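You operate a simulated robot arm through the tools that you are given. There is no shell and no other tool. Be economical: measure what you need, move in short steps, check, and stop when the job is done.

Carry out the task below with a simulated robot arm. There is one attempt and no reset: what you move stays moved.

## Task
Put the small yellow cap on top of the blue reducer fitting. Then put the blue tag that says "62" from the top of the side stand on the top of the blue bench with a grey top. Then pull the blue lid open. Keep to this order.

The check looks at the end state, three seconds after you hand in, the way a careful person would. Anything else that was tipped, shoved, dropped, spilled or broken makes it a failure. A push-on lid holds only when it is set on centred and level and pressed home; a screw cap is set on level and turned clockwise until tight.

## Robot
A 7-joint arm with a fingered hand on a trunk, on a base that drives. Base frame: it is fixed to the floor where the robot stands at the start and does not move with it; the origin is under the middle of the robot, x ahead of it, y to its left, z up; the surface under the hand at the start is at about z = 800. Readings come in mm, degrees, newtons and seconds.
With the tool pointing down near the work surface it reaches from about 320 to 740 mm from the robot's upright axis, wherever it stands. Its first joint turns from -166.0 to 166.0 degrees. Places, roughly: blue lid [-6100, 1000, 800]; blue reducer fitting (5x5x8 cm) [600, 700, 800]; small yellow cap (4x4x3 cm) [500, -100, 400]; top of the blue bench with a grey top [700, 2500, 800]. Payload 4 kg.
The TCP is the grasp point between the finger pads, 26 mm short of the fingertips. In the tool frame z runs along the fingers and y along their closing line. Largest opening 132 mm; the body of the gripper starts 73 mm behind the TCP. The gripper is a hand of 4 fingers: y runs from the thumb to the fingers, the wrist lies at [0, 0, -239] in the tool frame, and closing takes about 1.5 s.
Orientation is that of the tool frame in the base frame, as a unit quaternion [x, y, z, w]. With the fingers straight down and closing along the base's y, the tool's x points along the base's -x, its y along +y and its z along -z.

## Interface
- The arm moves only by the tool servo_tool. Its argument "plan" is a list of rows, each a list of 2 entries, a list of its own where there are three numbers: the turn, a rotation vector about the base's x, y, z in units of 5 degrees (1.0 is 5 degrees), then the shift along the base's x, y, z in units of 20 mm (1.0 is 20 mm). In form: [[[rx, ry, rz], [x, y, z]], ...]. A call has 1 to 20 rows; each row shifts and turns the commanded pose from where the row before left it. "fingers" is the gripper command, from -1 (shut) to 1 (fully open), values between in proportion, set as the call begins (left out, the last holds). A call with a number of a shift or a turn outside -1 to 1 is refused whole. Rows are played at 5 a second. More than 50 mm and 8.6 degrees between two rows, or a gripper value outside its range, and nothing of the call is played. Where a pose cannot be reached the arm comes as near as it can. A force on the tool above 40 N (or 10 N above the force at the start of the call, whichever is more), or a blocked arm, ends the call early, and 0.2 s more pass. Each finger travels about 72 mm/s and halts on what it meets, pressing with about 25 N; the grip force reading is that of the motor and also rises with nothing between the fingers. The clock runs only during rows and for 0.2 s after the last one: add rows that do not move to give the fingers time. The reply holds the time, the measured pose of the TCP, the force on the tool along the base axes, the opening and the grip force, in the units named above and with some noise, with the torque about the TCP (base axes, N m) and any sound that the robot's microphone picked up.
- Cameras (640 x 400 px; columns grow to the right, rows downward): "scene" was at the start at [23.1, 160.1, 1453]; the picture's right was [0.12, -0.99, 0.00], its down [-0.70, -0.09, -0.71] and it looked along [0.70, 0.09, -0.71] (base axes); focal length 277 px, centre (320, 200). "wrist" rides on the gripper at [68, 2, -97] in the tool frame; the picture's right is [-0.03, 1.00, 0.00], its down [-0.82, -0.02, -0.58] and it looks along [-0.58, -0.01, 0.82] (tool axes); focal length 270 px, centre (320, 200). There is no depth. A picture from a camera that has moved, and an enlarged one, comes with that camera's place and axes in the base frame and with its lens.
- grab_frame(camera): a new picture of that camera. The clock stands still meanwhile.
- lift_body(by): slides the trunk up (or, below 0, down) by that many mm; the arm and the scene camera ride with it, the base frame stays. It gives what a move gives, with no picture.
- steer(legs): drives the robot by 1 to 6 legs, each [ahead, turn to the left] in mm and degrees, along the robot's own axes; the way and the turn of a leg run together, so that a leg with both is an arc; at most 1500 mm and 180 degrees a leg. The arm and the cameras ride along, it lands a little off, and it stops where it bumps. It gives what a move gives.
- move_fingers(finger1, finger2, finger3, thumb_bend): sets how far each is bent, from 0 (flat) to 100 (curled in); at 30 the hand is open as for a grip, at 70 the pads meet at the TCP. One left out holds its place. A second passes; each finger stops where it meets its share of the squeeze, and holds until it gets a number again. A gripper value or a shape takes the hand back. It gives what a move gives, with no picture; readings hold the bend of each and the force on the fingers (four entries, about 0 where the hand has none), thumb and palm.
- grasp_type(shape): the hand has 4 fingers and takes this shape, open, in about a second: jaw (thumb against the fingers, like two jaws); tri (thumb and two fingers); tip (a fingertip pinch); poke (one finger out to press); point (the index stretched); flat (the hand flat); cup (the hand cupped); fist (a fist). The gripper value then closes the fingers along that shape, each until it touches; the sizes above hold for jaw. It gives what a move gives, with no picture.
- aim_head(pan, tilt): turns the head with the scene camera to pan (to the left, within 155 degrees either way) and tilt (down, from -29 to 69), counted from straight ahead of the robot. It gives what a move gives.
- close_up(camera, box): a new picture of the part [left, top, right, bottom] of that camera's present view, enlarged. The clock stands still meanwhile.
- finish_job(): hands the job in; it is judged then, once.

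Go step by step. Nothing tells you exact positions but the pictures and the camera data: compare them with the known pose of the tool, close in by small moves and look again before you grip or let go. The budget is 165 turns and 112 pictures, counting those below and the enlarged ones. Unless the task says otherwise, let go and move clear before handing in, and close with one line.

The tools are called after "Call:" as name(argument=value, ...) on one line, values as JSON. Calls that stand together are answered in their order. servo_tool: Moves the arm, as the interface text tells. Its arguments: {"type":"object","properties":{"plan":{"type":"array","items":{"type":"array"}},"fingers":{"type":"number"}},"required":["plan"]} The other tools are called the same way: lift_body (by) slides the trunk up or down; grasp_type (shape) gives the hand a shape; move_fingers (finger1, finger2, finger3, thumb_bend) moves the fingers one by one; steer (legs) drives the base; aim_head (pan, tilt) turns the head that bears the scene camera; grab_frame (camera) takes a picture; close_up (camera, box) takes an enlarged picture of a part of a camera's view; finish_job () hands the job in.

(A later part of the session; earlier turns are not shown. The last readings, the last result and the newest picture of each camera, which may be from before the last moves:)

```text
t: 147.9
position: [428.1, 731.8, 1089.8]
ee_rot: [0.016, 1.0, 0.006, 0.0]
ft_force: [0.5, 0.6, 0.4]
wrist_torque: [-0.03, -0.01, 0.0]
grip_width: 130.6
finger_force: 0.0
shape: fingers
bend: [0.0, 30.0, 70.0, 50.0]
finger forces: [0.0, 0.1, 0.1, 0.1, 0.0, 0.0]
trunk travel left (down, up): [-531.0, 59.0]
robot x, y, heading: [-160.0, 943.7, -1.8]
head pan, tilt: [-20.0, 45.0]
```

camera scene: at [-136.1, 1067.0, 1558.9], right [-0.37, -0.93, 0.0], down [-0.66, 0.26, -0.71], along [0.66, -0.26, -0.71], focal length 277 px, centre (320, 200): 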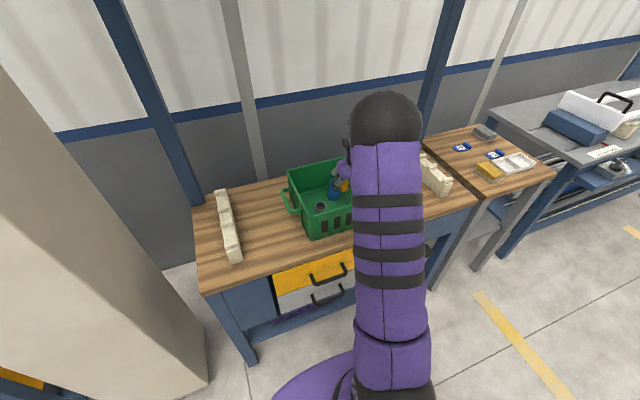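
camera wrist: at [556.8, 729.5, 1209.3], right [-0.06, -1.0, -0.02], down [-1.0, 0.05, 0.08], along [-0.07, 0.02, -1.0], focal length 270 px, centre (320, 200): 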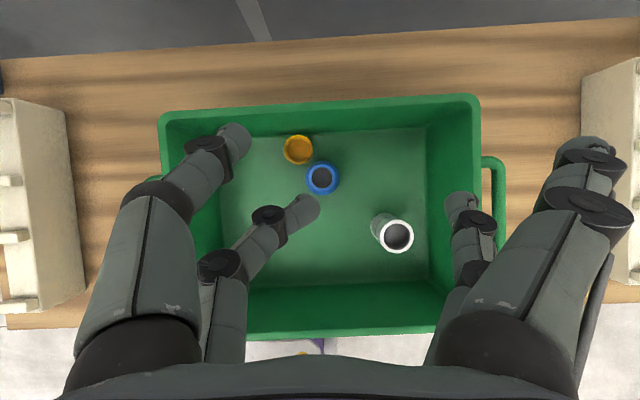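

Call:
steer(legs=[[110, 0]])

Call:
move_fingers(finger1=0, finger2=45, finger3=45, thumb_bend=0)

Call:
servo_tool(plan=[[[0, 0, 0], [0.5, 0.5, -1]], [[0, 0, 0], [0.5, 0.5, -1]], [[0, 0, 0], [0.3, 0.5, -1]], [[0, 0, 0], [0, 0, -1]], [[0, 0, 0], [0, 0, 0]]])

Call:
grab_frame(camera="wrist")

```text
t: 149.1
position: [539.0, 727.2, 1090.2]
ee_rot: [0.018, 1.0, 0.007, 0.0]
ft_force: [0.2, 1.2, -0.1]
wrist_torque: [0.0, 0.02, 0.01]
grip_width: 130.9
finger_force: 0.1
shape: fingers
bend: [0.0, 30.0, 70.0, 50.0]
finger forces: [0.0, 0.1, 0.0, 0.1, 0.0, 0.0]
trunk travel left (down, up): [-531.0, 59.0]
robot x, y, heading: [-48.2, 941.0, -1.5]
head pan, tilt: [-20.0, 45.0]
```

```text
t: 150.1
position: [537.3, 727.0, 1091.6]
ee_rot: [0.016, 1.0, 0.006, -0.001]
ft_force: [-0.3, -0.6, 0.2]
wrist_torque: [0.03, -0.03, 0.02]
grip_width: 186.6
finger_force: 0.1
shape: fingers
bend: [0.0, 45.0, 45.0, 0.0]
finger forces: [0.0, 0.0, 0.0, 0.0, 0.0, 0.1]
trunk travel left (down, up): [-531.0, 59.0]
robot x, y, heading: [-50.4, 938.9, -1.9]
head pan, tilt: [-20.0, 45.0]
```

```text
t: 151.3
position: [562.8, 758.2, 1010.4]
ee_rot: [0.017, 1.0, 0.007, 0.0]
ft_force: [-0.6, 0.1, 0.5]
wrist_torque: [-0.02, -0.02, -0.03]
grip_width: 186.4
finger_force: 0.1
shape: fingers
bend: [0.0, 45.0, 45.0, 0.0]
finger forces: [0.0, 0.0, 0.1, 0.0, 0.0, 0.0]
trunk travel left (down, up): [-531.0, 59.0]
robot x, y, heading: [-46.4, 946.0, -1.8]
head pan, tilt: [-20.0, 45.0]
```

```text
58 pictures are left
camera wrist: at [497.6, 761.5, 1108.0], right [0.06, 1.0, 0.01], down [0.82, -0.05, 0.58], along [0.58, -0.02, -0.82], focal length 270 px, centre (320, 200)
```

wrist: 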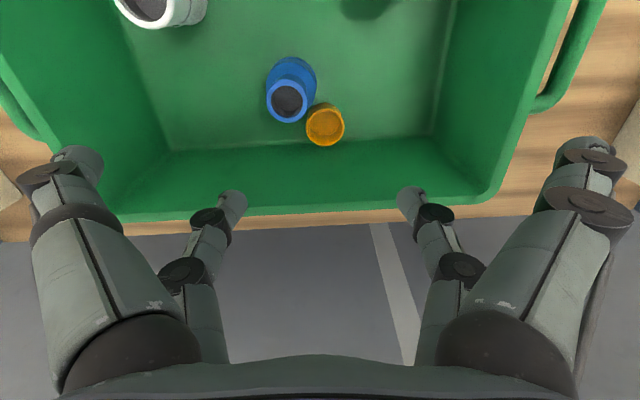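

Call:
servo_tool(plan=[[[0, 0, 0], [1, 0.27, -1]], [[0, 0, 0], [0, 0, -1]], [[0, 0, 0], [0, 0, -1]], [[0, 0, 0], [0, 0, -1]], [[0, 0, 0], [0, 0, -1]], [[0, 0, 0], [0, 0, 0]]])

Call:
grab_frame(camera="wrist")

Call:
grab_frame(camera="scene")

```text
t: 152.7
position: [583.7, 763.8, 910.2]
ee_rot: [0.016, 1.0, 0.007, -0.001]
ft_force: [-0.4, 0.3, 0.1]
wrist_torque: [0.03, -0.03, 0.04]
grip_width: 186.7
finger_force: 0.1
shape: fingers
bend: [0.0, 45.0, 45.0, 0.0]
finger forces: [0.0, 0.0, 0.0, 0.0, 0.0, 0.1]
trunk travel left (down, up): [-531.0, 59.0]
robot x, y, heading: [-48.4, 939.3, -2.1]
head pan, tilt: [-20.0, 45.0]
```

```text
57 pictures are left
camera wrist: at [516.7, 766.2, 1007.7], right [0.06, 1.0, 0.01], down [0.82, -0.06, 0.58], along [0.58, -0.02, -0.82], focal length 270 px, centre (320, 200)
```

wrist: 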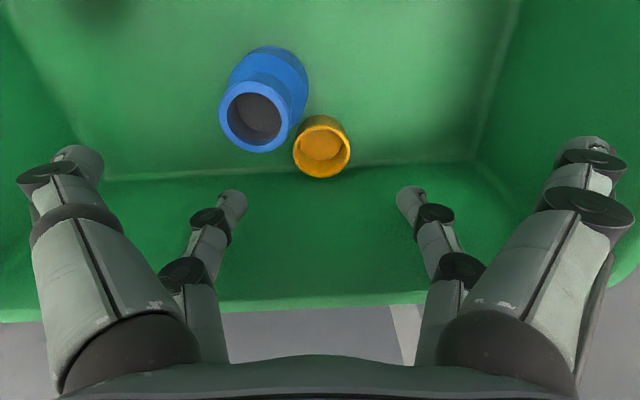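

```text
56 pictures are left
camera scene: at [-25.6, 1063.6, 1558.9], right [-0.37, -0.93, 0.0], down [-0.66, 0.26, -0.71], along [0.66, -0.26, -0.71], focal length 277 px, centre (320, 200)
```

scene: 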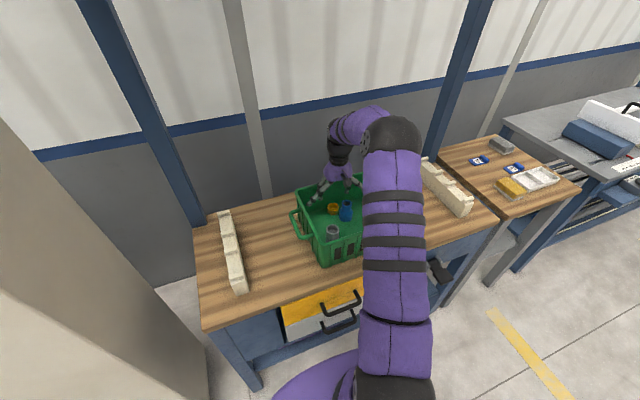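

Call:
servo_tool(plan=[[[0, 0, 0], [0, 0, -1]], [[0, 0, 0], [0, 0, -0.75]], [[0, 0, 0], [0, 0, 0]]])

Call:
grab_frame(camera="wrist")

Call:
close_up(camera="scene", box=[290, 160, 390, 240])

```text
t: 153.5
position: [581.9, 763.8, 874.2]
ee_rot: [0.016, 1.0, 0.006, -0.002]
ft_force: [0.0, 0.4, -0.1]
wrist_torque: [-0.01, 0.01, 0.0]
grip_width: 186.7
finger_force: 0.1
shape: fingers
bend: [0.0, 45.0, 45.0, 0.0]
finger forces: [0.0, 0.0, 0.0, 0.0, 0.0, 0.0]
trunk travel left (down, up): [-531.0, 59.0]
robot x, y, heading: [-49.9, 941.6, -1.8]
head pan, tilt: [-20.0, 45.0]
```

```text
55 pictures are left
camera wrist: at [517.0, 766.6, 972.7], right [0.06, 1.0, 0.01], down [0.82, -0.05, 0.58], along [0.58, -0.02, -0.82], focal length 270 px, centre (320, 200)
```

wrist: 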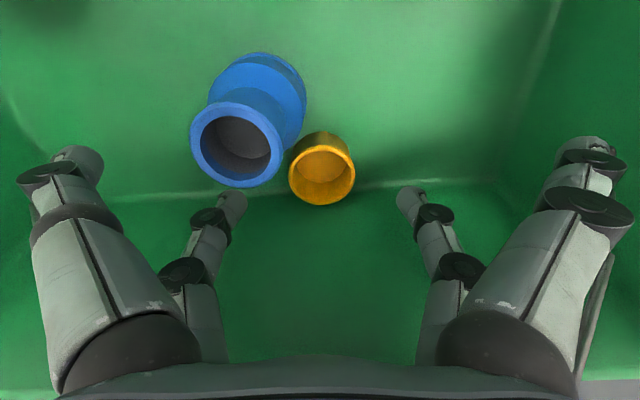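

```text
5.00 times, centred on (340, 200) of scene
camera zoom: at [-25.6, 1063.6, 1558.9], right [-0.37, -0.93, 0.0], down [-0.66, 0.26, -0.71], along [0.66, -0.26, -0.71], focal length 1385 px, centre (220, 200)
```

zoom: 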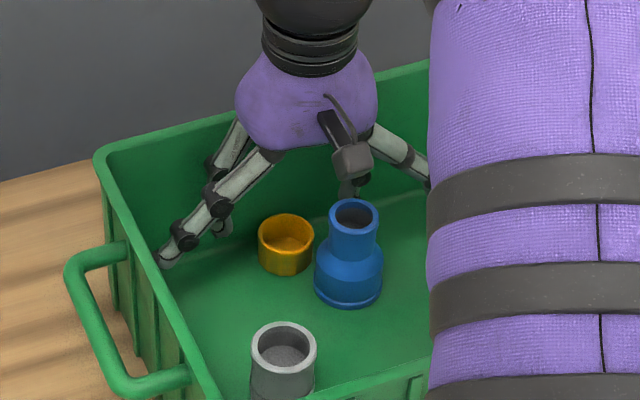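

I'll shift -3.5 mm in x, lower to z=845, and pinch with fingers 2 and 3.

Call:
servo_tool(plan=[[[0, 0, 0], [-0.17, 0.06, -0.4]], [[0, 0, 0], [0, 0, -0.6]], [[0, 0, 0], [0, 0, -0.4]], [[0, 0, 0], [0, 0, 0]]])

Call:
grab_frame(camera="wrist")

```text
t: 154.5
position: [579.7, 764.5, 847.9]
ee_rot: [0.017, 1.0, 0.007, -0.001]
ft_force: [-0.9, 0.0, -0.5]
wrist_torque: [-0.03, 0.0, -0.01]
grip_width: 186.6
finger_force: 0.1
shape: fingers
bend: [0.0, 45.0, 45.0, 0.0]
finger forces: [0.0, 0.0, 0.1, 0.1, 0.1, 0.1]
trunk travel left (down, up): [-531.0, 59.0]
robot x, y, heading: [-47.6, 942.4, -1.9]
head pan, tilt: [-20.0, 45.0]
```

```text
53 pictures are left
camera wrist: at [513.4, 767.9, 944.7], right [0.06, 1.0, 0.01], down [0.82, -0.06, 0.58], along [0.58, -0.02, -0.82], focal length 270 px, centre (320, 200)
```

wrist: 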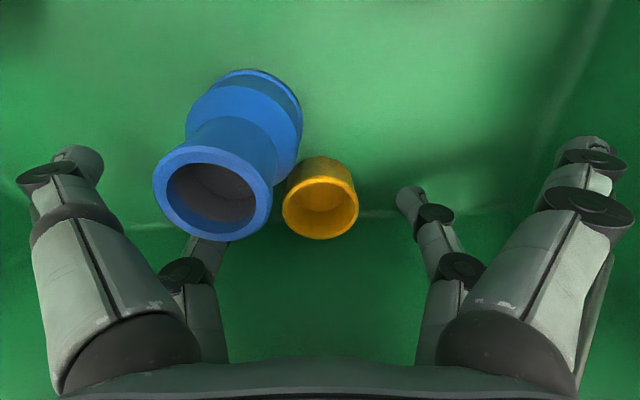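

Call:
servo_tool(plan=[[[0, 0, 0], [-0.08, 0, -0.05]], [[0, 0, 0], [0, 0, 0]]])

Call:
move_fingers(finger2=60, finger3=60)

Call:
grab_frame(camera="wrist")

```text
t: 155.1
position: [578.5, 764.2, 846.0]
ee_rot: [0.017, 1.0, 0.007, 0.0]
ft_force: [-0.8, 0.1, 0.2]
wrist_torque: [0.01, -0.01, 0.02]
grip_width: 186.8
finger_force: 0.0
shape: fingers
bend: [0.0, 45.0, 45.0, 0.0]
finger forces: [0.0, 0.0, 0.1, 0.0, 0.1, 0.0]
trunk travel left (down, up): [-531.0, 59.0]
robot x, y, heading: [-51.5, 942.8, -1.9]
head pan, tilt: [-20.0, 45.0]
```

```text
t: 156.1
position: [577.4, 764.6, 846.4]
ee_rot: [0.016, 1.0, 0.006, -0.001]
ft_force: [0.4, 0.0, 1.2]
wrist_torque: [0.03, 0.0, -0.02]
grip_width: 187.1
finger_force: 1.3
shape: fingers
bend: [0.0, 58.0, 58.0, 0.0]
finger forces: [0.0, 1.2, 1.2, 0.0, 0.0, 0.0]
trunk travel left (down, up): [-531.0, 59.0]
robot x, y, heading: [-50.6, 941.9, -1.8]
head pan, tilt: [-20.0, 45.0]
```

```text
52 pictures are left
camera wrist: at [511.7, 767.8, 943.8], right [0.06, 1.0, 0.01], down [0.82, -0.06, 0.58], along [0.58, -0.02, -0.82], focal length 270 px, centre (320, 200)
```

wrist: 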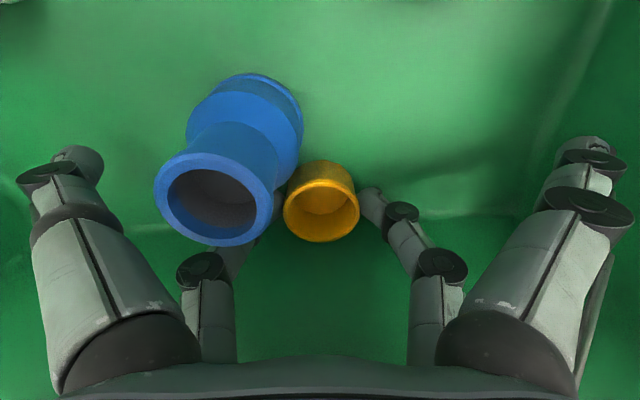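

Both fingers touch evenly. I'll squeeze and lift.

Call:
move_fingers(finger2=80, finger3=80)

Call:
servo_tool(plan=[[[0, 0, 0], [0, 0, 0.5]], [[0, 0, 0], [0, 0, 0.5]], [[0, 0, 0], [0, 0, 0]]])

Call:
grab_frame(camera="wrist")

```text
t: 157.1
position: [578.7, 765.4, 846.5]
ee_rot: [0.017, 1.0, 0.007, -0.001]
ft_force: [0.3, -0.5, 0.8]
wrist_torque: [0.01, -0.02, 0.0]
grip_width: 186.5
finger_force: 7.2
shape: fingers
bend: [0.0, 60.0, 59.0, 0.0]
finger forces: [0.0, 7.0, 7.1, 0.0, 0.1, 0.0]
trunk travel left (down, up): [-531.0, 59.0]
robot x, y, heading: [-44.5, 943.0, -1.8]
head pan, tilt: [-20.0, 45.0]
```

```text
t: 157.9
position: [578.2, 763.4, 866.9]
ee_rot: [0.016, 1.0, 0.006, -0.002]
ft_force: [0.0, -0.6, -0.7]
wrist_torque: [0.01, 0.0, -0.01]
grip_width: 186.6
finger_force: 7.1
shape: fingers
bend: [0.0, 60.0, 59.0, 0.0]
finger forces: [0.1, 7.0, 7.0, 0.0, 0.0, 0.1]
trunk travel left (down, up): [-531.0, 59.0]
robot x, y, heading: [-46.2, 940.6, -1.6]
head pan, tilt: [-20.0, 45.0]
```

```text
51 pictures are left
camera wrist: at [511.7, 767.4, 964.0], right [0.06, 1.0, 0.01], down [0.82, -0.06, 0.58], along [0.58, -0.02, -0.82], focal length 270 px, centre (320, 200)
```

wrist: 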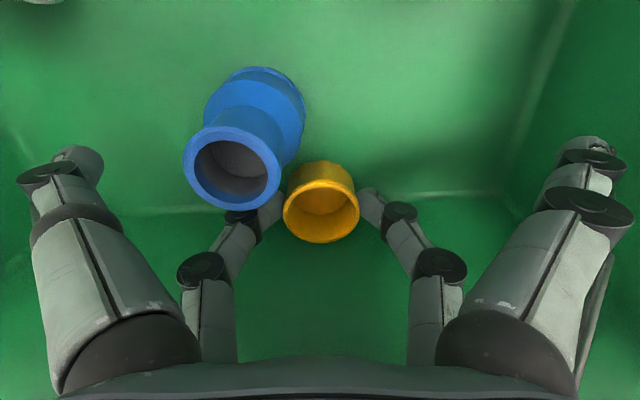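

The cap is pinched, still open side up. I'll lift it out and go to the free bench area right of the bin, where I'll set it down near the front edge to flip it.

Call:
servo_tool(plan=[[[0, 0, 0], [0, 0, 1]], [[0, 0, 0], [0, 0, 1]], [[0, 0, 0], [0, 0, 1]], [[0, 0, 0], [0, 0, 1]], [[0, 0, 0], [0, 0, 1]], [[0, 0, 0], [0, 0, 1]], [[0, 0, 0], [0, 0, 1]], [[0, 0, 0], [0, 0, 1]], [[0, 0, 0], [0, 0, 1]], [[0, 0, 0], [0, 0, 1]], [[0, 0, 0], [-1, 0.5, 0]], [[0, 0, 0], [-1, 0.5, 0]], [[0, 0, 0], [-1, 0.5, 0]], [[0, 0, 0], [-1, 0.5, 0]], [[0, 0, 0], [-1, 0.5, 0]], [[0, 0, 0], [-1, 0.5, 0]]])

Call:
steer(legs=[[-250, 0], [0, -88], [470, 0], [0, 90], [150, 0]])

Call:
aim_head(pan=-5, tilt=55)

Call:
grab_frame(camera="scene")

Call:
grab_frame(camera="wrist")

```text
t: 161.3
position: [457.6, 824.7, 1067.4]
ee_rot: [0.016, 1.0, 0.006, -0.001]
ft_force: [0.2, 0.0, -1.3]
wrist_torque: [0.01, -0.01, 0.01]
grip_width: 186.6
finger_force: 7.3
shape: fingers
bend: [0.0, 60.0, 59.0, 0.0]
finger forces: [0.1, 7.0, 6.9, 0.0, 0.0, 0.0]
trunk travel left (down, up): [-531.0, 59.0]
robot x, y, heading: [-49.3, 940.0, -1.9]
head pan, tilt: [-20.0, 45.0]
```

```text
t: 174.9
position: [359.7, 383.8, 1066.5]
ee_rot: [-0.002, 1.0, 0.006, -0.002]
ft_force: [0.3, 0.4, -0.6]
wrist_torque: [-0.01, 0.0, 0.01]
grip_width: 186.6
finger_force: 7.1
shape: fingers
bend: [0.0, 60.0, 60.0, 0.0]
finger forces: [0.0, 6.8, 6.8, 0.1, 0.0, 0.0]
trunk travel left (down, up): [-531.0, 59.0]
robot x, y, heading: [-150.2, 481.7, 0.2]
head pan, tilt: [-20.0, 45.0]
```

```text
t: 175.7
position: [359.3, 385.6, 1066.1]
ee_rot: [-0.002, 1.0, 0.006, 0.0]
ft_force: [-0.4, 0.7, -0.7]
wrist_torque: [0.03, 0.0, -0.01]
grip_width: 186.5
finger_force: 6.5
shape: fingers
bend: [0.0, 60.0, 60.0, 0.0]
finger forces: [0.0, 6.9, 6.9, 0.1, 0.0, 0.0]
trunk travel left (down, up): [-531.0, 59.0]
robot x, y, heading: [-149.4, 483.2, 0.2]
head pan, tilt: [-5.0, 55.0]
```

```text
50 pictures are left
camera scene: at [-137.2, 626.9, 1545.5], right [-0.08, -1.0, 0.0], down [-0.82, 0.07, -0.57], along [0.57, -0.05, -0.82], focal length 277 px, centre (320, 200)
```

scene: 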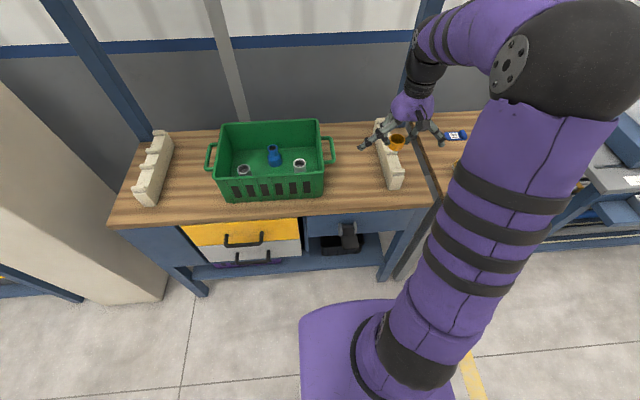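

```text
49 pictures are left
camera wrist: at [292.9, 385.7, 1163.9], right [0.02, 1.0, 0.01], down [0.82, -0.02, 0.58], along [0.58, 0.0, -0.82], focal length 270 px, centre (320, 200)
```

wrist: 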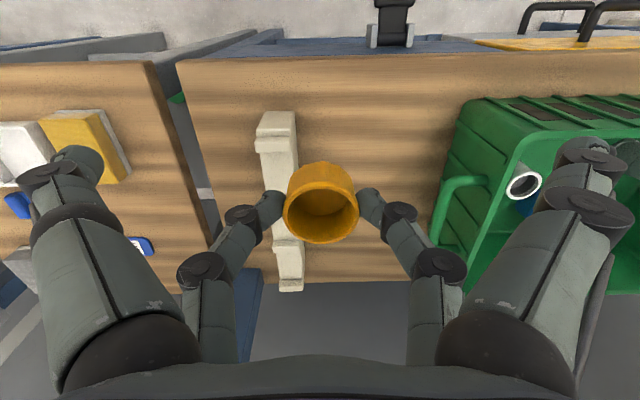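

Call:
servo_tool(plan=[[[0, 0, 0], [0.6, 0.88, -1]], [[0, 0, 0], [0, 0.88, -1]], [[0, 0, 0], [0, 0, -1]], [[0, 0, 0], [0, 0, -1]], [[0, 0, 0], [0, 0, -1]], [[0, 0, 0], [0, 0, -1]], [[0, 0, 0], [0, 0, -1]], [[0, 0, 0], [0, 0, -1]], [[0, 0, 0], [0, 0, -1]], [[0, 0, 0], [0, 0, -1]], [[0, 0, 0], [0, 0, -0.6]], [[0, 0, 0], [0, 0, 0]]])

Call:
servo_tool(plan=[[[0, 0, 0], [0, 0, -0.1]], [[0, 0, 0], [0, 0, -0.1]], [[0, 0, 0], [0, 0, -0.1]], [[0, 0, 0], [0, 0, 0]]])

```text
t: 178.3
position: [371.5, 420.7, 853.2]
ee_rot: [-0.003, 1.0, 0.006, -0.001]
ft_force: [-0.7, -0.5, -0.3]
wrist_torque: [0.04, -0.03, 0.01]
grip_width: 187.0
finger_force: 7.1
shape: fingers
bend: [0.0, 60.0, 60.0, 0.0]
finger forces: [0.1, 6.9, 6.9, 0.0, 0.1, 0.0]
trunk travel left (down, up): [-531.0, 59.0]
robot x, y, heading: [-153.7, 482.4, 0.2]
head pan, tilt: [-5.0, 55.0]
```

```text
t: 179.3
position: [372.1, 420.4, 847.8]
ee_rot: [-0.003, 1.0, 0.005, 0.0]
ft_force: [1.4, 0.5, 0.3]
wrist_torque: [0.0, -0.04, 0.01]
grip_width: 186.4
finger_force: 6.7
shape: fingers
bend: [0.0, 60.0, 60.0, 0.0]
finger forces: [0.0, 6.8, 6.9, 0.1, 0.0, 0.0]
trunk travel left (down, up): [-531.0, 59.0]
robot x, y, heading: [-152.9, 482.5, 0.0]
head pan, tilt: [-5.0, 55.0]
```

Call:
servo_tool(plan=[[[0, 0, 0], [0, 0, -0.1]], [[0, 0, 0], [0, 0, -0.1]], [[0, 0, 0], [0, 0, -0.1]], [[0, 0, 0], [0, 0, -0.1]], [[0, 0, 0], [0, 0, 0]]])

```text
t: 180.5
position: [371.2, 420.0, 839.7]
ee_rot: [-0.003, 1.0, 0.006, 0.0]
ft_force: [-0.8, -0.1, 1.5]
wrist_torque: [0.0, 0.0, 0.02]
grip_width: 186.7
finger_force: 6.8
shape: fingers
bend: [0.0, 60.0, 60.0, 0.0]
finger forces: [0.0, 7.2, 7.2, 0.0, 0.0, 0.0]
trunk travel left (down, up): [-531.0, 59.0]
robot x, y, heading: [-149.4, 483.6, 0.1]
head pan, tilt: [-5.0, 55.0]
```

The cap rests on the bench at z=800. I'll release, back off, and test curling finger 1 and the thumb.

Call:
move_fingers(finger2=42, finger3=42)

Call:
servo_tool(plan=[[[0, 0, 0], [0, 0, 1]], [[0, 0, 0], [0, 0, 1]], [[0, 0, 0], [0, 0, 1]], [[0, 0, 0], [0, 0, 1]], [[0, 0, 0], [0, 0, 1]], [[0, 0, 0], [0, 0, 1]], [[0, 0, 0], [0, 0, 1]]])

Call:
move_fingers(finger1=100, thumb_bend=100)

Call:
grab_frame(camera="wrist")

```text
t: 181.5
position: [371.5, 419.3, 840.2]
ee_rot: [-0.003, 1.0, 0.007, -0.001]
ft_force: [0.1, -0.2, 0.5]
wrist_torque: [0.0, 0.01, 0.0]
grip_width: 186.5
finger_force: 0.1
shape: fingers
bend: [0.0, 42.0, 42.0, 0.0]
finger forces: [0.0, 0.0, 0.0, 0.1, 0.1, 0.1]
trunk travel left (down, up): [-531.0, 59.0]
robot x, y, heading: [-149.5, 481.3, 0.0]
head pan, tilt: [-5.0, 55.0]
```

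```text
t: 183.1
position: [370.7, 420.7, 980.3]
ee_rot: [-0.003, 1.0, 0.007, -0.002]
ft_force: [-0.5, -0.2, 0.2]
wrist_torque: [0.02, -0.04, 0.02]
grip_width: 186.7
finger_force: 0.1
shape: fingers
bend: [0.0, 42.0, 42.0, 0.0]
finger forces: [0.0, 0.0, 0.1, 0.0, 0.0, 0.0]
trunk travel left (down, up): [-531.0, 59.0]
robot x, y, heading: [-151.1, 480.8, 0.3]
head pan, tilt: [-5.0, 55.0]
```

```text
t: 184.1
position: [370.6, 418.7, 979.6]
ee_rot: [-0.002, 1.0, 0.005, 0.0]
ft_force: [-0.8, 0.1, 0.1]
wrist_torque: [-0.01, 0.01, 0.02]
grip_width: 9.1
finger_force: 0.0
shape: fingers
bend: [86.0, 42.0, 42.0, 98.0]
finger forces: [0.0, 0.0, 0.1, 0.0, 0.1, 0.0]
trunk travel left (down, up): [-531.0, 59.0]
robot x, y, heading: [-147.5, 482.9, 0.2]
head pan, tilt: [-5.0, 55.0]
```

```text
48 pictures are left
camera wrist: at [304.8, 420.6, 1077.6], right [0.02, 1.0, 0.01], down [0.82, -0.02, 0.58], along [0.58, 0.0, -0.82], focal length 270 px, centre (320, 200)
```

wrist: 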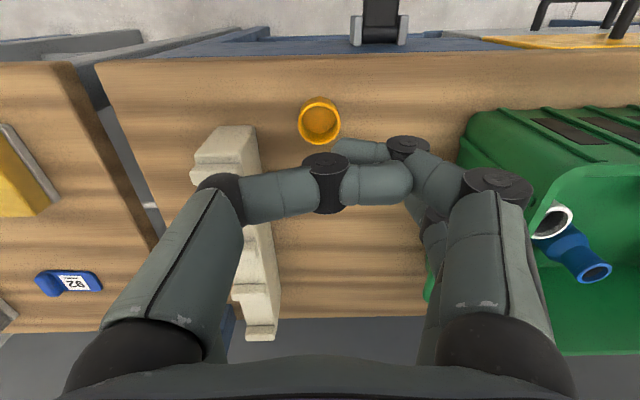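

The curled thumb and finger 1 block each other, so a straight roll-flip won't work. New plan, in three steps:
1. Grasp the cap with the tool horizontal and tip the nose down to lay it on its side.
2. Regrasp it horizontally.
3. Tip the nose down again, which leaves the open side down with a vertical tool.

I'll back up and turn the hand camera-up first.

Call:
steer(legs=[[-200, 0]])

Call:
move_fingers(finger2=42, finger3=42, thumb_bend=0)

Call:
move_fingers(finger1=100)

Call:
servo_tool(plan=[[[0, 0, -1], [0, 0, 0]], [[0, 0, -1], [0, 0, 0]], [[0, 0, -1], [0, 0, 0]], [[0, 0, -1], [0, 0, 0]], [[0, 0, -1], [0, 0, 0]], [[0, 0, -1], [0, 0, 0]], [[0, 0, -1], [0, 0, 0]], [[0, 0, -1], [0, 0, 0]], [[0, 0, -1], [0, 0, 0]], [[0, 0, -1], [0, 0, 0]], [[0, 0, -1], [0, 0, 0]], [[0, 0, -1], [0, 0, 0]], [[0, 0, -1], [0, 0, 0]], [[0, 0, -1], [0, 0, 0]], [[0, 0, -1], [0, 0, 0]], [[0, 0, -1], [0, 0, 0]], [[0, 0, -1], [0, 0, 0]], [[0, 0, -1], [0, 0, 0]]])

Call:
servo_tool(plan=[[[0, 0, -1], [0, 0, 0]], [[0, 0, -1], [0, 0, 0]], [[0, 0, -1], [0, 0, 0]], [[0, 0, -1], [0, 0, 0]], [[0, 0, -1], [0, 0, 0]], [[0, 0, -1], [0, 0, 0]], [[0, 0, -1], [0, 0, 0]], [[0, 0, -1], [0, 0, 0]], [[0, 0, -1], [0, 0, 0]], [[0, 0, -1], [0, 0, 0]], [[0, 0, -1], [0, 0, 0]], [[0, 0, -1], [0, 0, 0]], [[0, 0, -1], [0, 0, 0]], [[0, 0, -1], [0, 0, 0]], [[0, 0, -1], [0, 0, 0]], [[0, 0, -1], [0, 0, 0]], [[0, 0, -1], [0, 0, 0]], [[0, 0, -1], [0, 0, 0]]])

Call:
servo_tool(plan=[[[0, -1, 0], [0.2, 0, 0]], [[0, -1, 0], [0.2, 0, 0]], [[0, -1, 0], [0.2, 0, 0]], [[0, -1, 0], [0.2, 0, 0]], [[0, -1, 0], [0.2, 0, 0]], [[0, -1, 0], [0.2, 0, 0]], [[0, -1, 0], [0.2, 0, 0]], [[0, -1, 0], [0.2, 0, 0]], [[0, -1, 0], [0.2, 0, 0]], [[0, -1, 0], [0, 0, 0]], [[0, -1, 0], [0, 0, 0]], [[0, -1, 0], [0, 0, 0]], [[0, -1, 0], [0, 0, 0]], [[0, -1, 0], [0, 0, 0]], [[0, -1, 0], [0, 0, 0]], [[0, -1, 0], [0, 0, 0]], [[0, -1, 0], [0, 0, 0]], [[0, -1, 0], [0, 0, 0]]])

```text
t: 185.7
position: [170.3, 418.7, 980.6]
ee_rot: [-0.002, 1.0, 0.005, -0.001]
ft_force: [-0.4, 0.3, 0.1]
wrist_torque: [-0.03, -0.02, 0.02]
grip_width: 6.2
finger_force: 0.0
shape: fingers
bend: [96.0, 42.0, 42.0, 100.0]
finger forces: [0.1, 0.0, 0.0, 0.0, 0.0, 0.0]
trunk travel left (down, up): [-531.0, 59.0]
robot x, y, heading: [-347.5, 483.8, 0.4]
head pan, tilt: [-5.0, 55.0]
```

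```text
t: 186.7
position: [172.0, 418.7, 980.1]
ee_rot: [-0.002, 1.0, 0.006, 0.0]
ft_force: [0.1, -0.8, -0.3]
wrist_torque: [-0.02, -0.01, 0.02]
grip_width: 68.9
finger_force: 0.0
shape: fingers
bend: [100.0, 42.0, 42.0, 0.0]
finger forces: [0.0, 0.1, 0.1, 0.0, 0.0, 0.0]
trunk travel left (down, up): [-531.0, 59.0]
robot x, y, heading: [-351.9, 486.4, -0.1]
head pan, tilt: [-5.0, 55.0]
```

```text
t: 187.7
position: [171.8, 418.1, 980.7]
ee_rot: [-0.003, 1.0, 0.006, 0.0]
ft_force: [-0.4, 0.1, 0.4]
wrist_torque: [0.01, -0.03, -0.01]
grip_width: 68.6
finger_force: 0.1
shape: fingers
bend: [100.0, 42.0, 42.0, 0.0]
finger forces: [0.0, 0.1, 0.1, 0.0, 0.1, 0.1]
trunk travel left (down, up): [-531.0, 59.0]
robot x, y, heading: [-349.7, 482.7, 0.0]
head pan, tilt: [-5.0, 55.0]
```

```text
t: 191.5
position: [171.2, 418.6, 980.1]
ee_rot: [0.706, 0.708, 0.005, 0.004]
ft_force: [-0.8, -0.1, -0.7]
wrist_torque: [0.04, -0.01, 0.01]
grip_width: 68.8
finger_force: 0.0
shape: fingers
bend: [100.0, 42.0, 42.0, 0.0]
finger forces: [0.0, 0.0, 0.0, 0.0, 0.0, 0.0]
trunk travel left (down, up): [-531.0, 59.0]
robot x, y, heading: [-349.1, 484.8, 0.0]
head pan, tilt: [-5.0, 55.0]
```

```text
t: 195.3
position: [171.0, 420.0, 981.1]
ee_rot: [1.0, 0.0, 0.001, 0.006]
ft_force: [0.2, 0.3, -0.7]
wrist_torque: [0.0, -0.01, 0.04]
grip_width: 68.9
finger_force: 0.2
shape: fingers
bend: [100.0, 42.0, 42.0, 0.0]
finger forces: [0.0, 0.1, 0.1, 0.0, 0.0, 0.0]
trunk travel left (down, up): [-531.0, 59.0]
robot x, y, heading: [-352.3, 480.9, 0.3]
head pan, tilt: [-5.0, 55.0]
```

```text
t: 199.1
position: [208.2, 419.1, 980.3]
ee_rot: [0.706, -0.003, 0.708, 0.005]
ft_force: [0.3, -0.6, 0.7]
wrist_torque: [0.01, 0.01, -0.01]
grip_width: 68.5
finger_force: 0.0
shape: fingers
bend: [100.0, 42.0, 42.0, 0.0]
finger forces: [0.0, 0.0, 0.0, 0.0, 0.0, 0.1]
trunk travel left (down, up): [-531.0, 59.0]
robot x, y, heading: [-345.5, 482.4, 0.3]
head pan, tilt: [-5.0, 55.0]
```

Call:
servo_tool(plan=[[[0, 0, 0], [0, 0, -1]], [[0, 0, 0], [0, 0, -1]], [[0, 0, 0], [0, 0, -1]], [[0, 0, 0], [0, 0, -1]], [[0, 0, 0], [0, 0, -1]], [[0, 0, 0], [0, 0, -1]], [[0, 0, 0], [0, 0, -1]], [[0, 0, 0], [1, 0, -0.4]], [[0, 0, 0], [1, 0, 0]], [[0, 0, 0], [1, 0, 0]], [[0, 0, 0], [1, 0, 0]], [[0, 0, 0], [1, 0, 0]], [[0, 0, 0], [0.3, 0, 0]], [[0, 0, 0], [0, 0, 0]]])

Call:
grab_frame(camera="wrist")

Call:
grab_frame(camera="scene")

```text
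t: 202.1
position: [314.4, 418.8, 831.7]
ee_rot: [0.706, -0.003, 0.708, 0.006]
ft_force: [0.6, -0.2, 0.7]
wrist_torque: [-0.04, 0.0, 0.04]
grip_width: 68.8
finger_force: 0.1
shape: fingers
bend: [100.0, 42.0, 42.0, 0.0]
finger forces: [0.0, 0.0, 0.0, 0.0, 0.1, 0.0]
trunk travel left (down, up): [-531.0, 59.0]
robot x, y, heading: [-351.1, 485.1, 0.1]
head pan, tilt: [-5.0, 55.0]
```

```text
47 pictures are left
camera wrist: at [219.0, 418.7, 901.1], right [-0.01, -1.0, -0.02], down [-0.58, 0.02, -0.82], along [0.82, 0.0, -0.58], focal length 270 px, centre (320, 200)
```

wrist: 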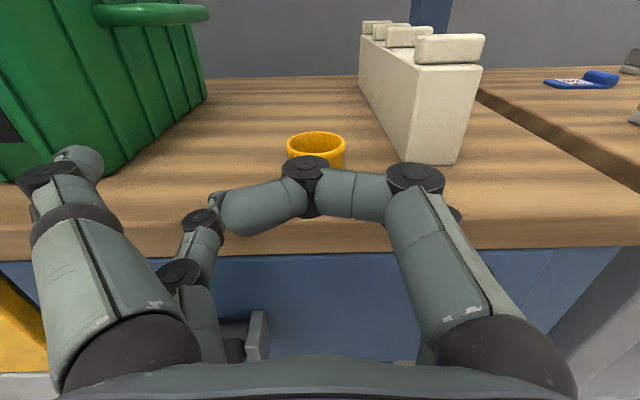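

```text
46 pictures are left
camera scene: at [-336.5, 626.3, 1545.5], right [-0.08, -1.0, 0.0], down [-0.82, 0.07, -0.57], along [0.57, -0.05, -0.82], focal length 277 px, centre (320, 200)
```

scene: 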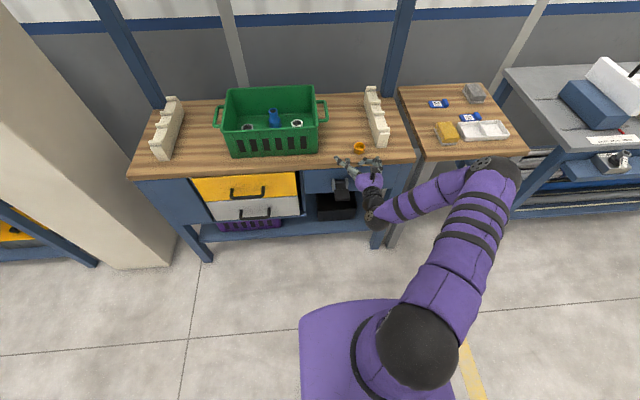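

The cap sits right ahead. I'll move in and pinch with fingers 2 and 3.

Call:
servo_tool(plan=[[[0, 0, 0], [0.9, 0.06, 0]], [[0, 0, 0], [0.9, 0, 0]], [[0, 0, 0], [0.85, 0, 0]], [[0, 0, 0], [0, 0, 0]]])

Call:
move_fingers(finger2=80, finger3=80)

Call:
servo_tool(plan=[[[0, 0, 0], [0, 0, 0.5]], [[0, 0, 0], [0, 0, 0.5]], [[0, 0, 0], [0, 0, 0.5]], [[0, 0, 0], [0, 0, 0]]])

Call:
grab_frame(camera="wrist")

```text
t: 203.1
position: [368.1, 421.5, 831.8]
ee_rot: [0.707, -0.003, 0.708, 0.006]
ft_force: [-0.6, -0.2, 0.1]
wrist_torque: [-0.01, 0.01, 0.0]
grip_width: 68.9
finger_force: 0.1
shape: fingers
bend: [100.0, 42.0, 42.0, 0.0]
finger forces: [0.0, 0.1, 0.0, 0.0, 0.0, 0.0]
trunk travel left (down, up): [-531.0, 59.0]
robot x, y, heading: [-349.6, 482.1, -0.1]
head pan, tilt: [-5.0, 55.0]
```

```text
t: 204.1
position: [367.5, 420.9, 832.3]
ee_rot: [0.707, -0.002, 0.708, 0.005]
ft_force: [-0.8, 0.0, -0.5]
wrist_torque: [-0.01, 0.03, -0.01]
grip_width: 68.8
finger_force: 7.2
shape: fingers
bend: [100.0, 60.0, 59.0, 0.0]
finger forces: [0.1, 7.2, 7.2, 0.0, 0.0, 0.0]
trunk travel left (down, up): [-531.0, 59.0]
robot x, y, heading: [-351.4, 481.5, 0.3]
head pan, tilt: [-5.0, 55.0]
```

```text
t: 205.1
position: [366.3, 421.1, 863.3]
ee_rot: [0.706, -0.003, 0.708, 0.007]
ft_force: [0.1, 0.0, 0.8]
wrist_torque: [-0.03, 0.0, 0.03]
grip_width: 68.8
finger_force: 7.3
shape: fingers
bend: [100.0, 60.0, 59.0, 0.0]
finger forces: [0.1, 7.1, 7.2, 0.0, 0.0, 0.0]
trunk travel left (down, up): [-531.0, 59.0]
robot x, y, heading: [-351.4, 480.7, 0.3]
head pan, tilt: [-5.0, 55.0]
```

```text
45 pictures are left
camera wrist: at [271.6, 420.7, 931.3], right [-0.01, -1.0, -0.02], down [-0.58, 0.02, -0.82], along [0.82, 0.0, -0.58], focal length 270 px, centre (320, 200)
```

wrist: 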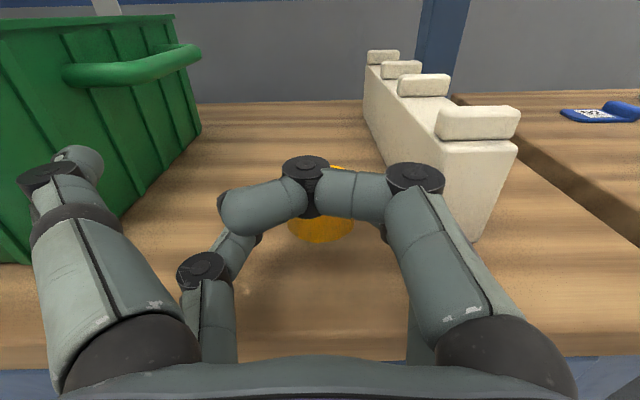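

The cap is held. I'll raise it, curl the thumb away, tip the nose down 90°, and carry it over the bench to lay it on its side.

Call:
servo_tool(plan=[[[0, 0, 0], [0, 0, 1]], [[0, 0, 0], [0, 0, 1]], [[0, 0, 0], [0, 0, 1]], [[0, 0, 0], [0, 0, 1]], [[0, 0, 0], [0, 0, 0]]])

Call:
move_fingers(thumb_bend=100)

Call:
servo_tool(plan=[[[0, 1, 0], [0.15, 0.06, 0]], [[0, 1, 0], [0.15, 0.06, 0]], [[0, 1, 0], [0.15, 0.06, 0]], [[0, 1, 0], [0.15, 0.06, 0]], [[0, 1, 0], [0.15, 0.06, 0]], [[0, 1, 0], [0.15, 0.06, 0]], [[0, 1, 0], [0.15, 0.06, 0]], [[0, 1, 0], [0.15, 0.06, 0]], [[0, 1, 0], [0.15, 0.06, 0]], [[0, 1, 0], [0.15, 0.06, 0]], [[0, 1, 0], [0.15, 0.06, 0]], [[0, 1, 0], [0.15, 0.06, 0]], [[0, 1, 0], [0.15, 0.06, 0]], [[0, 1, 0], [0.15, 0.06, 0]], [[0, 1, 0], [0.15, 0.06, 0]], [[0, 1, 0], [0.1, 0.06, 0]], [[0, 1, 0], [0.1, 0, 0]], [[0, 1, 0], [0, 0, 0]], [[0, 0, 0], [0, 0, 0]]])

Call:
grab_frame(camera="wrist")

```text
t: 206.3
position: [367.1, 419.2, 941.9]
ee_rot: [0.707, -0.003, 0.707, 0.005]
ft_force: [-0.6, -0.6, 0.3]
wrist_torque: [0.01, 0.01, -0.03]
grip_width: 68.7
finger_force: 7.4
shape: fingers
bend: [100.0, 60.0, 59.0, 0.0]
finger forces: [0.0, 7.2, 7.2, 0.0, 0.0, 0.0]
trunk travel left (down, up): [-531.0, 59.0]
robot x, y, heading: [-350.2, 484.5, 0.4]
head pan, tilt: [-5.0, 55.0]
```

```text
t: 207.3
position: [368.0, 419.8, 942.5]
ee_rot: [0.707, -0.003, 0.708, 0.006]
ft_force: [-0.4, 0.9, -0.8]
wrist_torque: [-0.04, -0.06, 0.0]
grip_width: 28.9
finger_force: 6.9
shape: fingers
bend: [100.0, 60.0, 59.0, 87.0]
finger forces: [0.0, 7.2, 7.2, 0.0, 0.1, 0.0]
trunk travel left (down, up): [-531.0, 59.0]
robot x, y, heading: [-348.2, 482.9, 0.3]
head pan, tilt: [-5.0, 55.0]
```

```text
t: 211.3
position: [402.2, 438.7, 941.0]
ee_rot: [1.0, 0.002, 0.0, 0.007]
ft_force: [0.2, 0.1, -0.4]
wrist_torque: [0.0, -0.02, -0.02]
grip_width: 29.1
finger_force: 6.6
shape: fingers
bend: [100.0, 60.0, 59.0, 87.0]
finger forces: [0.1, 6.9, 6.9, 0.0, 0.0, 0.1]
out of reach, approached as far as the arm can: row 18
trunk travel left (down, up): [-531.0, 59.0]
robot x, y, heading: [-349.1, 480.8, 0.1]
head pan, tilt: [-5.0, 55.0]
```

```text
44 pictures are left
camera wrist: at [473.3, 438.9, 1037.1], right [-0.02, -1.0, 0.01], down [-0.82, 0.03, 0.58], along [-0.58, 0.0, -0.82], focal length 270 px, centre (320, 200)
```

wrist: 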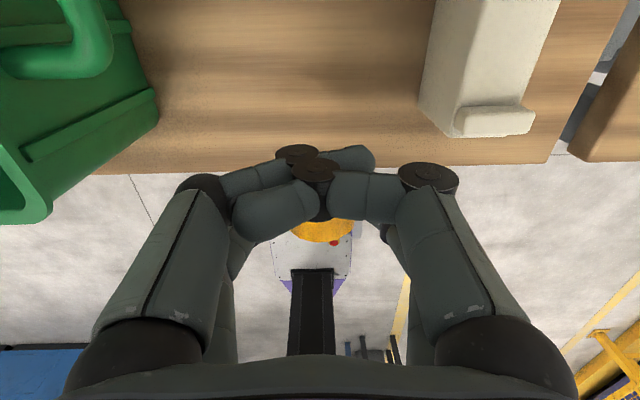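

Call:
servo_tool(plan=[[[0, 0, 0], [-1, 0, 0]], [[0, 0, 0], [-1, 0, 0]], [[0, 0, 0], [-1, 0, 0]], [[0, 0, 0], [-1, 0, 0]], [[0, 0, 0], [-1, 0, 0]], [[0, 0, 0], [-1, 0, 0]], [[0, 0, 0], [0, 0, 0]]])

Call:
steer(legs=[[140, 0]])

Call:
servo_tool(plan=[[[0, 0, 0], [0, 0, -1]], [[0, 0, 0], [0, 0, -1]], [[0, 0, 0], [0, 0, -1]], [[0, 0, 0], [0, 0, -1]], [[0, 0, 0], [0, 0, -0.6]], [[0, 0, 0], [0, 0, 0]]])

```text
t: 212.9
position: [283.1, 439.2, 940.0]
ee_rot: [1.0, 0.002, 0.001, 0.007]
ft_force: [-0.4, -0.5, 0.4]
wrist_torque: [-0.02, 0.02, -0.01]
grip_width: 28.8
finger_force: 6.8
shape: fingers
bend: [100.0, 60.0, 59.0, 87.0]
finger forces: [0.0, 6.9, 6.9, 0.0, 0.0, 0.1]
trunk travel left (down, up): [-531.0, 59.0]
robot x, y, heading: [-348.5, 484.1, 0.1]
head pan, tilt: [-5.0, 55.0]
```

```text
t: 214.2
position: [423.1, 437.2, 939.8]
ee_rot: [1.0, 0.001, 0.0, 0.006]
ft_force: [-0.1, 0.4, 0.6]
wrist_torque: [-0.01, -0.04, 0.02]
grip_width: 28.9
finger_force: 7.1
shape: fingers
bend: [100.0, 60.0, 59.0, 87.0]
finger forces: [0.0, 6.9, 6.9, 0.0, 0.0, 0.0]
trunk travel left (down, up): [-531.0, 59.0]
robot x, y, heading: [-209.7, 483.8, 0.2]
head pan, tilt: [-5.0, 55.0]
```

```text
t: 215.6
position: [424.8, 438.4, 847.9]
ee_rot: [1.0, 0.001, 0.001, 0.007]
ft_force: [-0.1, 0.0, -0.2]
wrist_torque: [-0.01, -0.01, 0.02]
grip_width: 28.9
finger_force: 6.7
shape: fingers
bend: [100.0, 60.0, 59.0, 87.0]
finger forces: [0.0, 6.9, 6.9, 0.0, 0.0, 0.0]
trunk travel left (down, up): [-531.0, 59.0]
robot x, y, heading: [-208.1, 481.2, 0.1]
head pan, tilt: [-5.0, 55.0]
```

Now I'll lower in fine steps until the cap touches.

Call:
servo_tool(plan=[[[0, 0, 0], [0, 0, -0.1]], [[0, 0, 0], [0, 0, -0.1]], [[0, 0, 0], [0, 0, -0.1]], [[0, 0, 0], [0, 0, 0]]])

Call:
servo_tool(plan=[[[0, 0, 0], [0, 0, -0.1]], [[0, 0, 0], [0, 0, -0.1]], [[0, 0, 0], [0, 0, 0]]])

Call:
close_up(camera="scene", box=[330, 120, 430, 190])

```text
t: 216.6
position: [423.8, 438.7, 842.4]
ee_rot: [1.0, 0.003, 0.002, 0.006]
ft_force: [1.1, 1.1, 10.5]
wrist_torque: [0.0, 0.14, -0.03]
grip_width: 29.2
finger_force: 8.6
shape: fingers
bend: [100.0, 63.0, 59.0, 87.0]
finger forces: [0.0, 8.3, 9.6, 0.0, 0.0, 0.1]
trunk travel left (down, up): [-531.0, 59.0]
robot x, y, heading: [-208.6, 481.3, 0.1]
head pan, tilt: [-5.0, 55.0]
```

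```text
t: 217.4
position: [424.0, 438.7, 837.9]
ee_rot: [1.0, 0.002, 0.001, 0.007]
ft_force: [2.0, 1.1, 12.9]
wrist_torque: [0.07, 0.21, -0.03]
grip_width: 28.9
finger_force: 9.5
shape: fingers
bend: [100.0, 63.0, 61.0, 87.0]
finger forces: [0.1, 9.2, 10.3, 0.0, 0.0, 0.0]
trunk travel left (down, up): [-531.0, 59.0]
robot x, y, heading: [-209.6, 485.1, 0.2]
head pan, tilt: [-5.0, 55.0]
```

```text
5.71 times, centred on (380, 155) of scene
camera zoom: at [-196.7, 626.8, 1545.5], right [-0.09, -1.0, 0.0], down [-0.82, 0.07, -0.57], along [0.57, -0.05, -0.82], focal length 1582 px, centre (-23, 457)
```

zoom: 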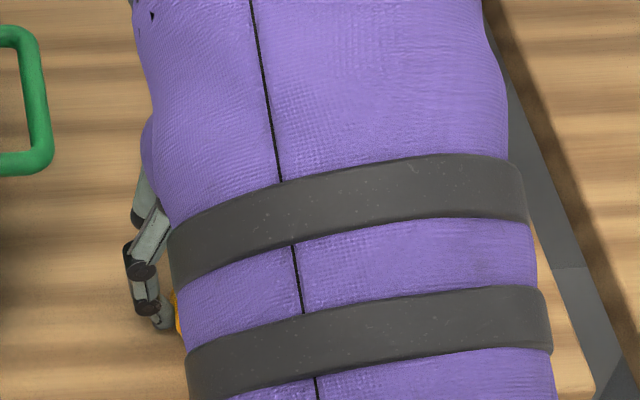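

Call:
servo_tool(plan=[[[0, 0, 0], [0, 0, 0.15]], [[0, 0, 0], [0, 0, 0]]])

Call:
move_fingers(finger2=50, finger3=50)

Call:
servo_tool(plan=[[[0, 0, 0], [0, 0, 0.5]], [[0, 0, 0], [0, 0, 1]], [[0, 0, 0], [0, 0, 1]], [[0, 0, 0], [0, 0, 1]], [[0, 0, 0], [0, 0, 1]], [[0, 0, 0], [0, 0, 1]]])

Call:
grab_frame(camera="wrist")

```text
t: 218.0
position: [423.8, 438.1, 839.5]
ee_rot: [1.0, 0.002, 0.001, 0.007]
ft_force: [1.0, 0.8, 1.8]
wrist_torque: [-0.01, -0.04, -0.03]
grip_width: 28.8
finger_force: 6.9
shape: fingers
bend: [100.0, 62.0, 60.0, 87.0]
finger forces: [0.1, 7.5, 7.8, 0.0, 0.1, 0.0]
trunk travel left (down, up): [-531.0, 59.0]
robot x, y, heading: [-209.5, 480.0, 0.2]
head pan, tilt: [-5.0, 55.0]
```

```text
t: 219.0
position: [423.7, 438.7, 840.5]
ee_rot: [1.0, 0.002, 0.001, 0.006]
ft_force: [0.2, 0.6, -0.3]
wrist_torque: [0.0, 0.02, 0.01]
grip_width: 29.0
finger_force: 0.1
shape: fingers
bend: [100.0, 50.0, 50.0, 87.0]
finger forces: [0.1, 0.1, 0.0, 0.1, 0.0, 0.0]
trunk travel left (down, up): [-531.0, 59.0]
robot x, y, heading: [-211.9, 481.9, 0.0]
head pan, tilt: [-5.0, 55.0]
```

```text
t: 220.4
position: [424.5, 438.0, 950.5]
ee_rot: [1.0, 0.002, 0.001, 0.007]
ft_force: [-0.5, -0.2, -0.1]
wrist_torque: [-0.01, -0.03, -0.02]
grip_width: 28.8
finger_force: 0.1
shape: fingers
bend: [100.0, 50.0, 50.0, 87.0]
finger forces: [0.0, 0.1, 0.0, 0.0, 0.0, 0.0]
trunk travel left (down, up): [-531.0, 59.0]
robot x, y, heading: [-206.8, 480.2, 0.3]
head pan, tilt: [-5.0, 55.0]
```

```text
42 pictures are left
camera wrist: at [493.7, 438.3, 1048.3], right [-0.02, -1.0, 0.01], down [-0.82, 0.03, 0.58], along [-0.58, 0.0, -0.82], focal length 270 px, centre (320, 200)
```

wrist: 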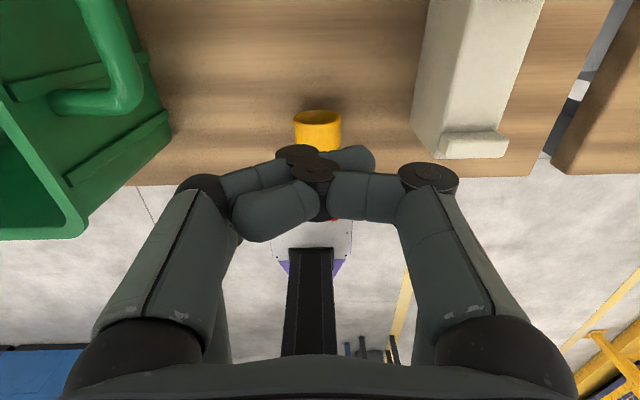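

The cap lies on its side with the opening facing away, at about (404, 438). I'll back off, bring the tool horizontal again, and regrasp.

Call:
steer(legs=[[-140, 0]])

Call:
move_fingers(finger2=45, finger3=45)

Call:
servo_tool(plan=[[[0, -1, 0], [0, 0, 0]], [[0, -1, 0], [0, 0, 0]], [[0, -1, 0], [0, 0, 0]], [[0, -1, 0], [0, 0, 0]], [[0, -1, 0], [0, 0, 0]], [[0, -1, 0], [0, 0, 0]], [[0, -1, 0], [0, 0, 0]], [[0, -1, 0], [0, 0, 0]], [[0, -1, 0], [0, 0, 0]], [[0, -1, 0], [0, 0, 0]], [[0, -1, 0], [0, 0, 0]], [[0, -1, 0], [0, 0, 0]], [[0, -1, 0], [0, 0, 0]], [[0, -1, 0], [0, 0, 0]], [[0, -1, 0], [0, 0, 0]], [[0, -1, 0], [0, 0, 0]], [[0, -1, 0], [0, 0, 0]], [[0, -1, 0], [0, 0, 0]], [[0, 0, 0], [0, 0, 0]]])

Call:
servo_tool(plan=[[[0, 0, 0], [0, 0, -1]], [[0, 0, 0], [0, 0, -1]], [[0, 0, 0], [0, 0, -1]], [[0, 0, 0], [0, 0, -1]], [[0, 0, 0], [0, 0, -1]], [[0, 0, 0], [0.8, 0, -0.55]], [[0, 0, 0], [1, 0, 0]], [[0, 0, 0], [0, 0, 0]]])

Call:
grab_frame(camera="wrist")

```text
t: 221.7
position: [282.4, 438.2, 951.2]
ee_rot: [1.0, 0.003, 0.001, 0.006]
ft_force: [-0.1, 0.0, 0.3]
wrist_torque: [-0.01, 0.02, -0.01]
grip_width: 29.0
finger_force: 0.1
shape: fingers
bend: [100.0, 50.0, 50.0, 87.0]
finger forces: [0.0, 0.1, 0.0, 0.0, 0.0, 0.0]
trunk travel left (down, up): [-531.0, 59.0]
robot x, y, heading: [-354.1, 480.3, 0.3]
head pan, tilt: [-5.0, 55.0]
```

```text
t: 222.7
position: [283.0, 438.9, 950.6]
ee_rot: [1.0, 0.002, 0.0, 0.007]
ft_force: [-0.8, 0.5, -0.9]
wrist_torque: [0.0, 0.02, 0.01]
grip_width: 28.8
finger_force: 0.0
shape: fingers
bend: [100.0, 45.0, 45.0, 87.0]
finger forces: [0.1, 0.0, 0.0, 0.0, 0.0, 0.0]
trunk travel left (down, up): [-531.0, 59.0]
robot x, y, heading: [-352.6, 478.7, 0.1]
head pan, tilt: [-5.0, 55.0]
```

```text
t: 226.7
position: [282.8, 438.7, 950.2]
ee_rot: [0.706, -0.003, 0.708, 0.006]
ft_force: [0.8, 0.4, 0.0]
wrist_torque: [0.0, 0.0, -0.04]
grip_width: 29.2
finger_force: 0.0
shape: fingers
bend: [100.0, 45.0, 45.0, 87.0]
finger forces: [0.1, 0.0, 0.0, 0.0, 0.0, 0.0]
trunk travel left (down, up): [-531.0, 59.0]
robot x, y, heading: [-349.6, 482.2, 0.3]
head pan, tilt: [-5.0, 55.0]
```

```text
t: 228.5
position: [320.2, 439.8, 839.1]
ee_rot: [0.706, -0.002, 0.708, 0.007]
ft_force: [-0.5, 0.3, -0.6]
wrist_torque: [-0.01, 0.0, 0.0]
grip_width: 28.7
finger_force: 0.0
shape: fingers
bend: [100.0, 45.0, 45.0, 87.0]
finger forces: [0.0, 0.0, 0.0, 0.1, 0.1, 0.0]
trunk travel left (down, up): [-531.0, 59.0]
robot x, y, heading: [-348.3, 484.1, 0.2]
head pan, tilt: [-5.0, 55.0]
```

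```text
41 pictures are left
camera wrist: at [224.4, 439.2, 908.0], right [-0.01, -1.0, -0.02], down [-0.58, 0.02, -0.82], along [0.82, 0.0, -0.58], focal length 270 px, centre (320, 200)
```

wrist: 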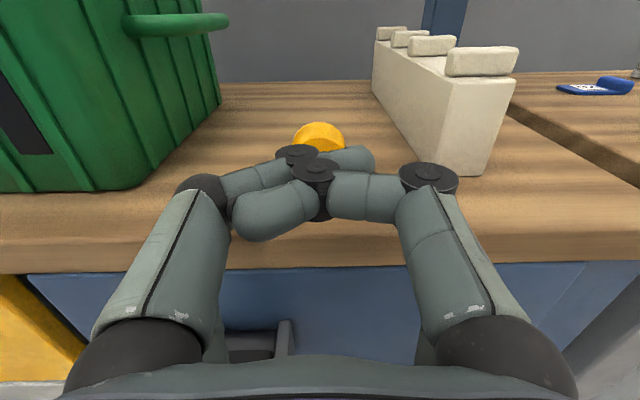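

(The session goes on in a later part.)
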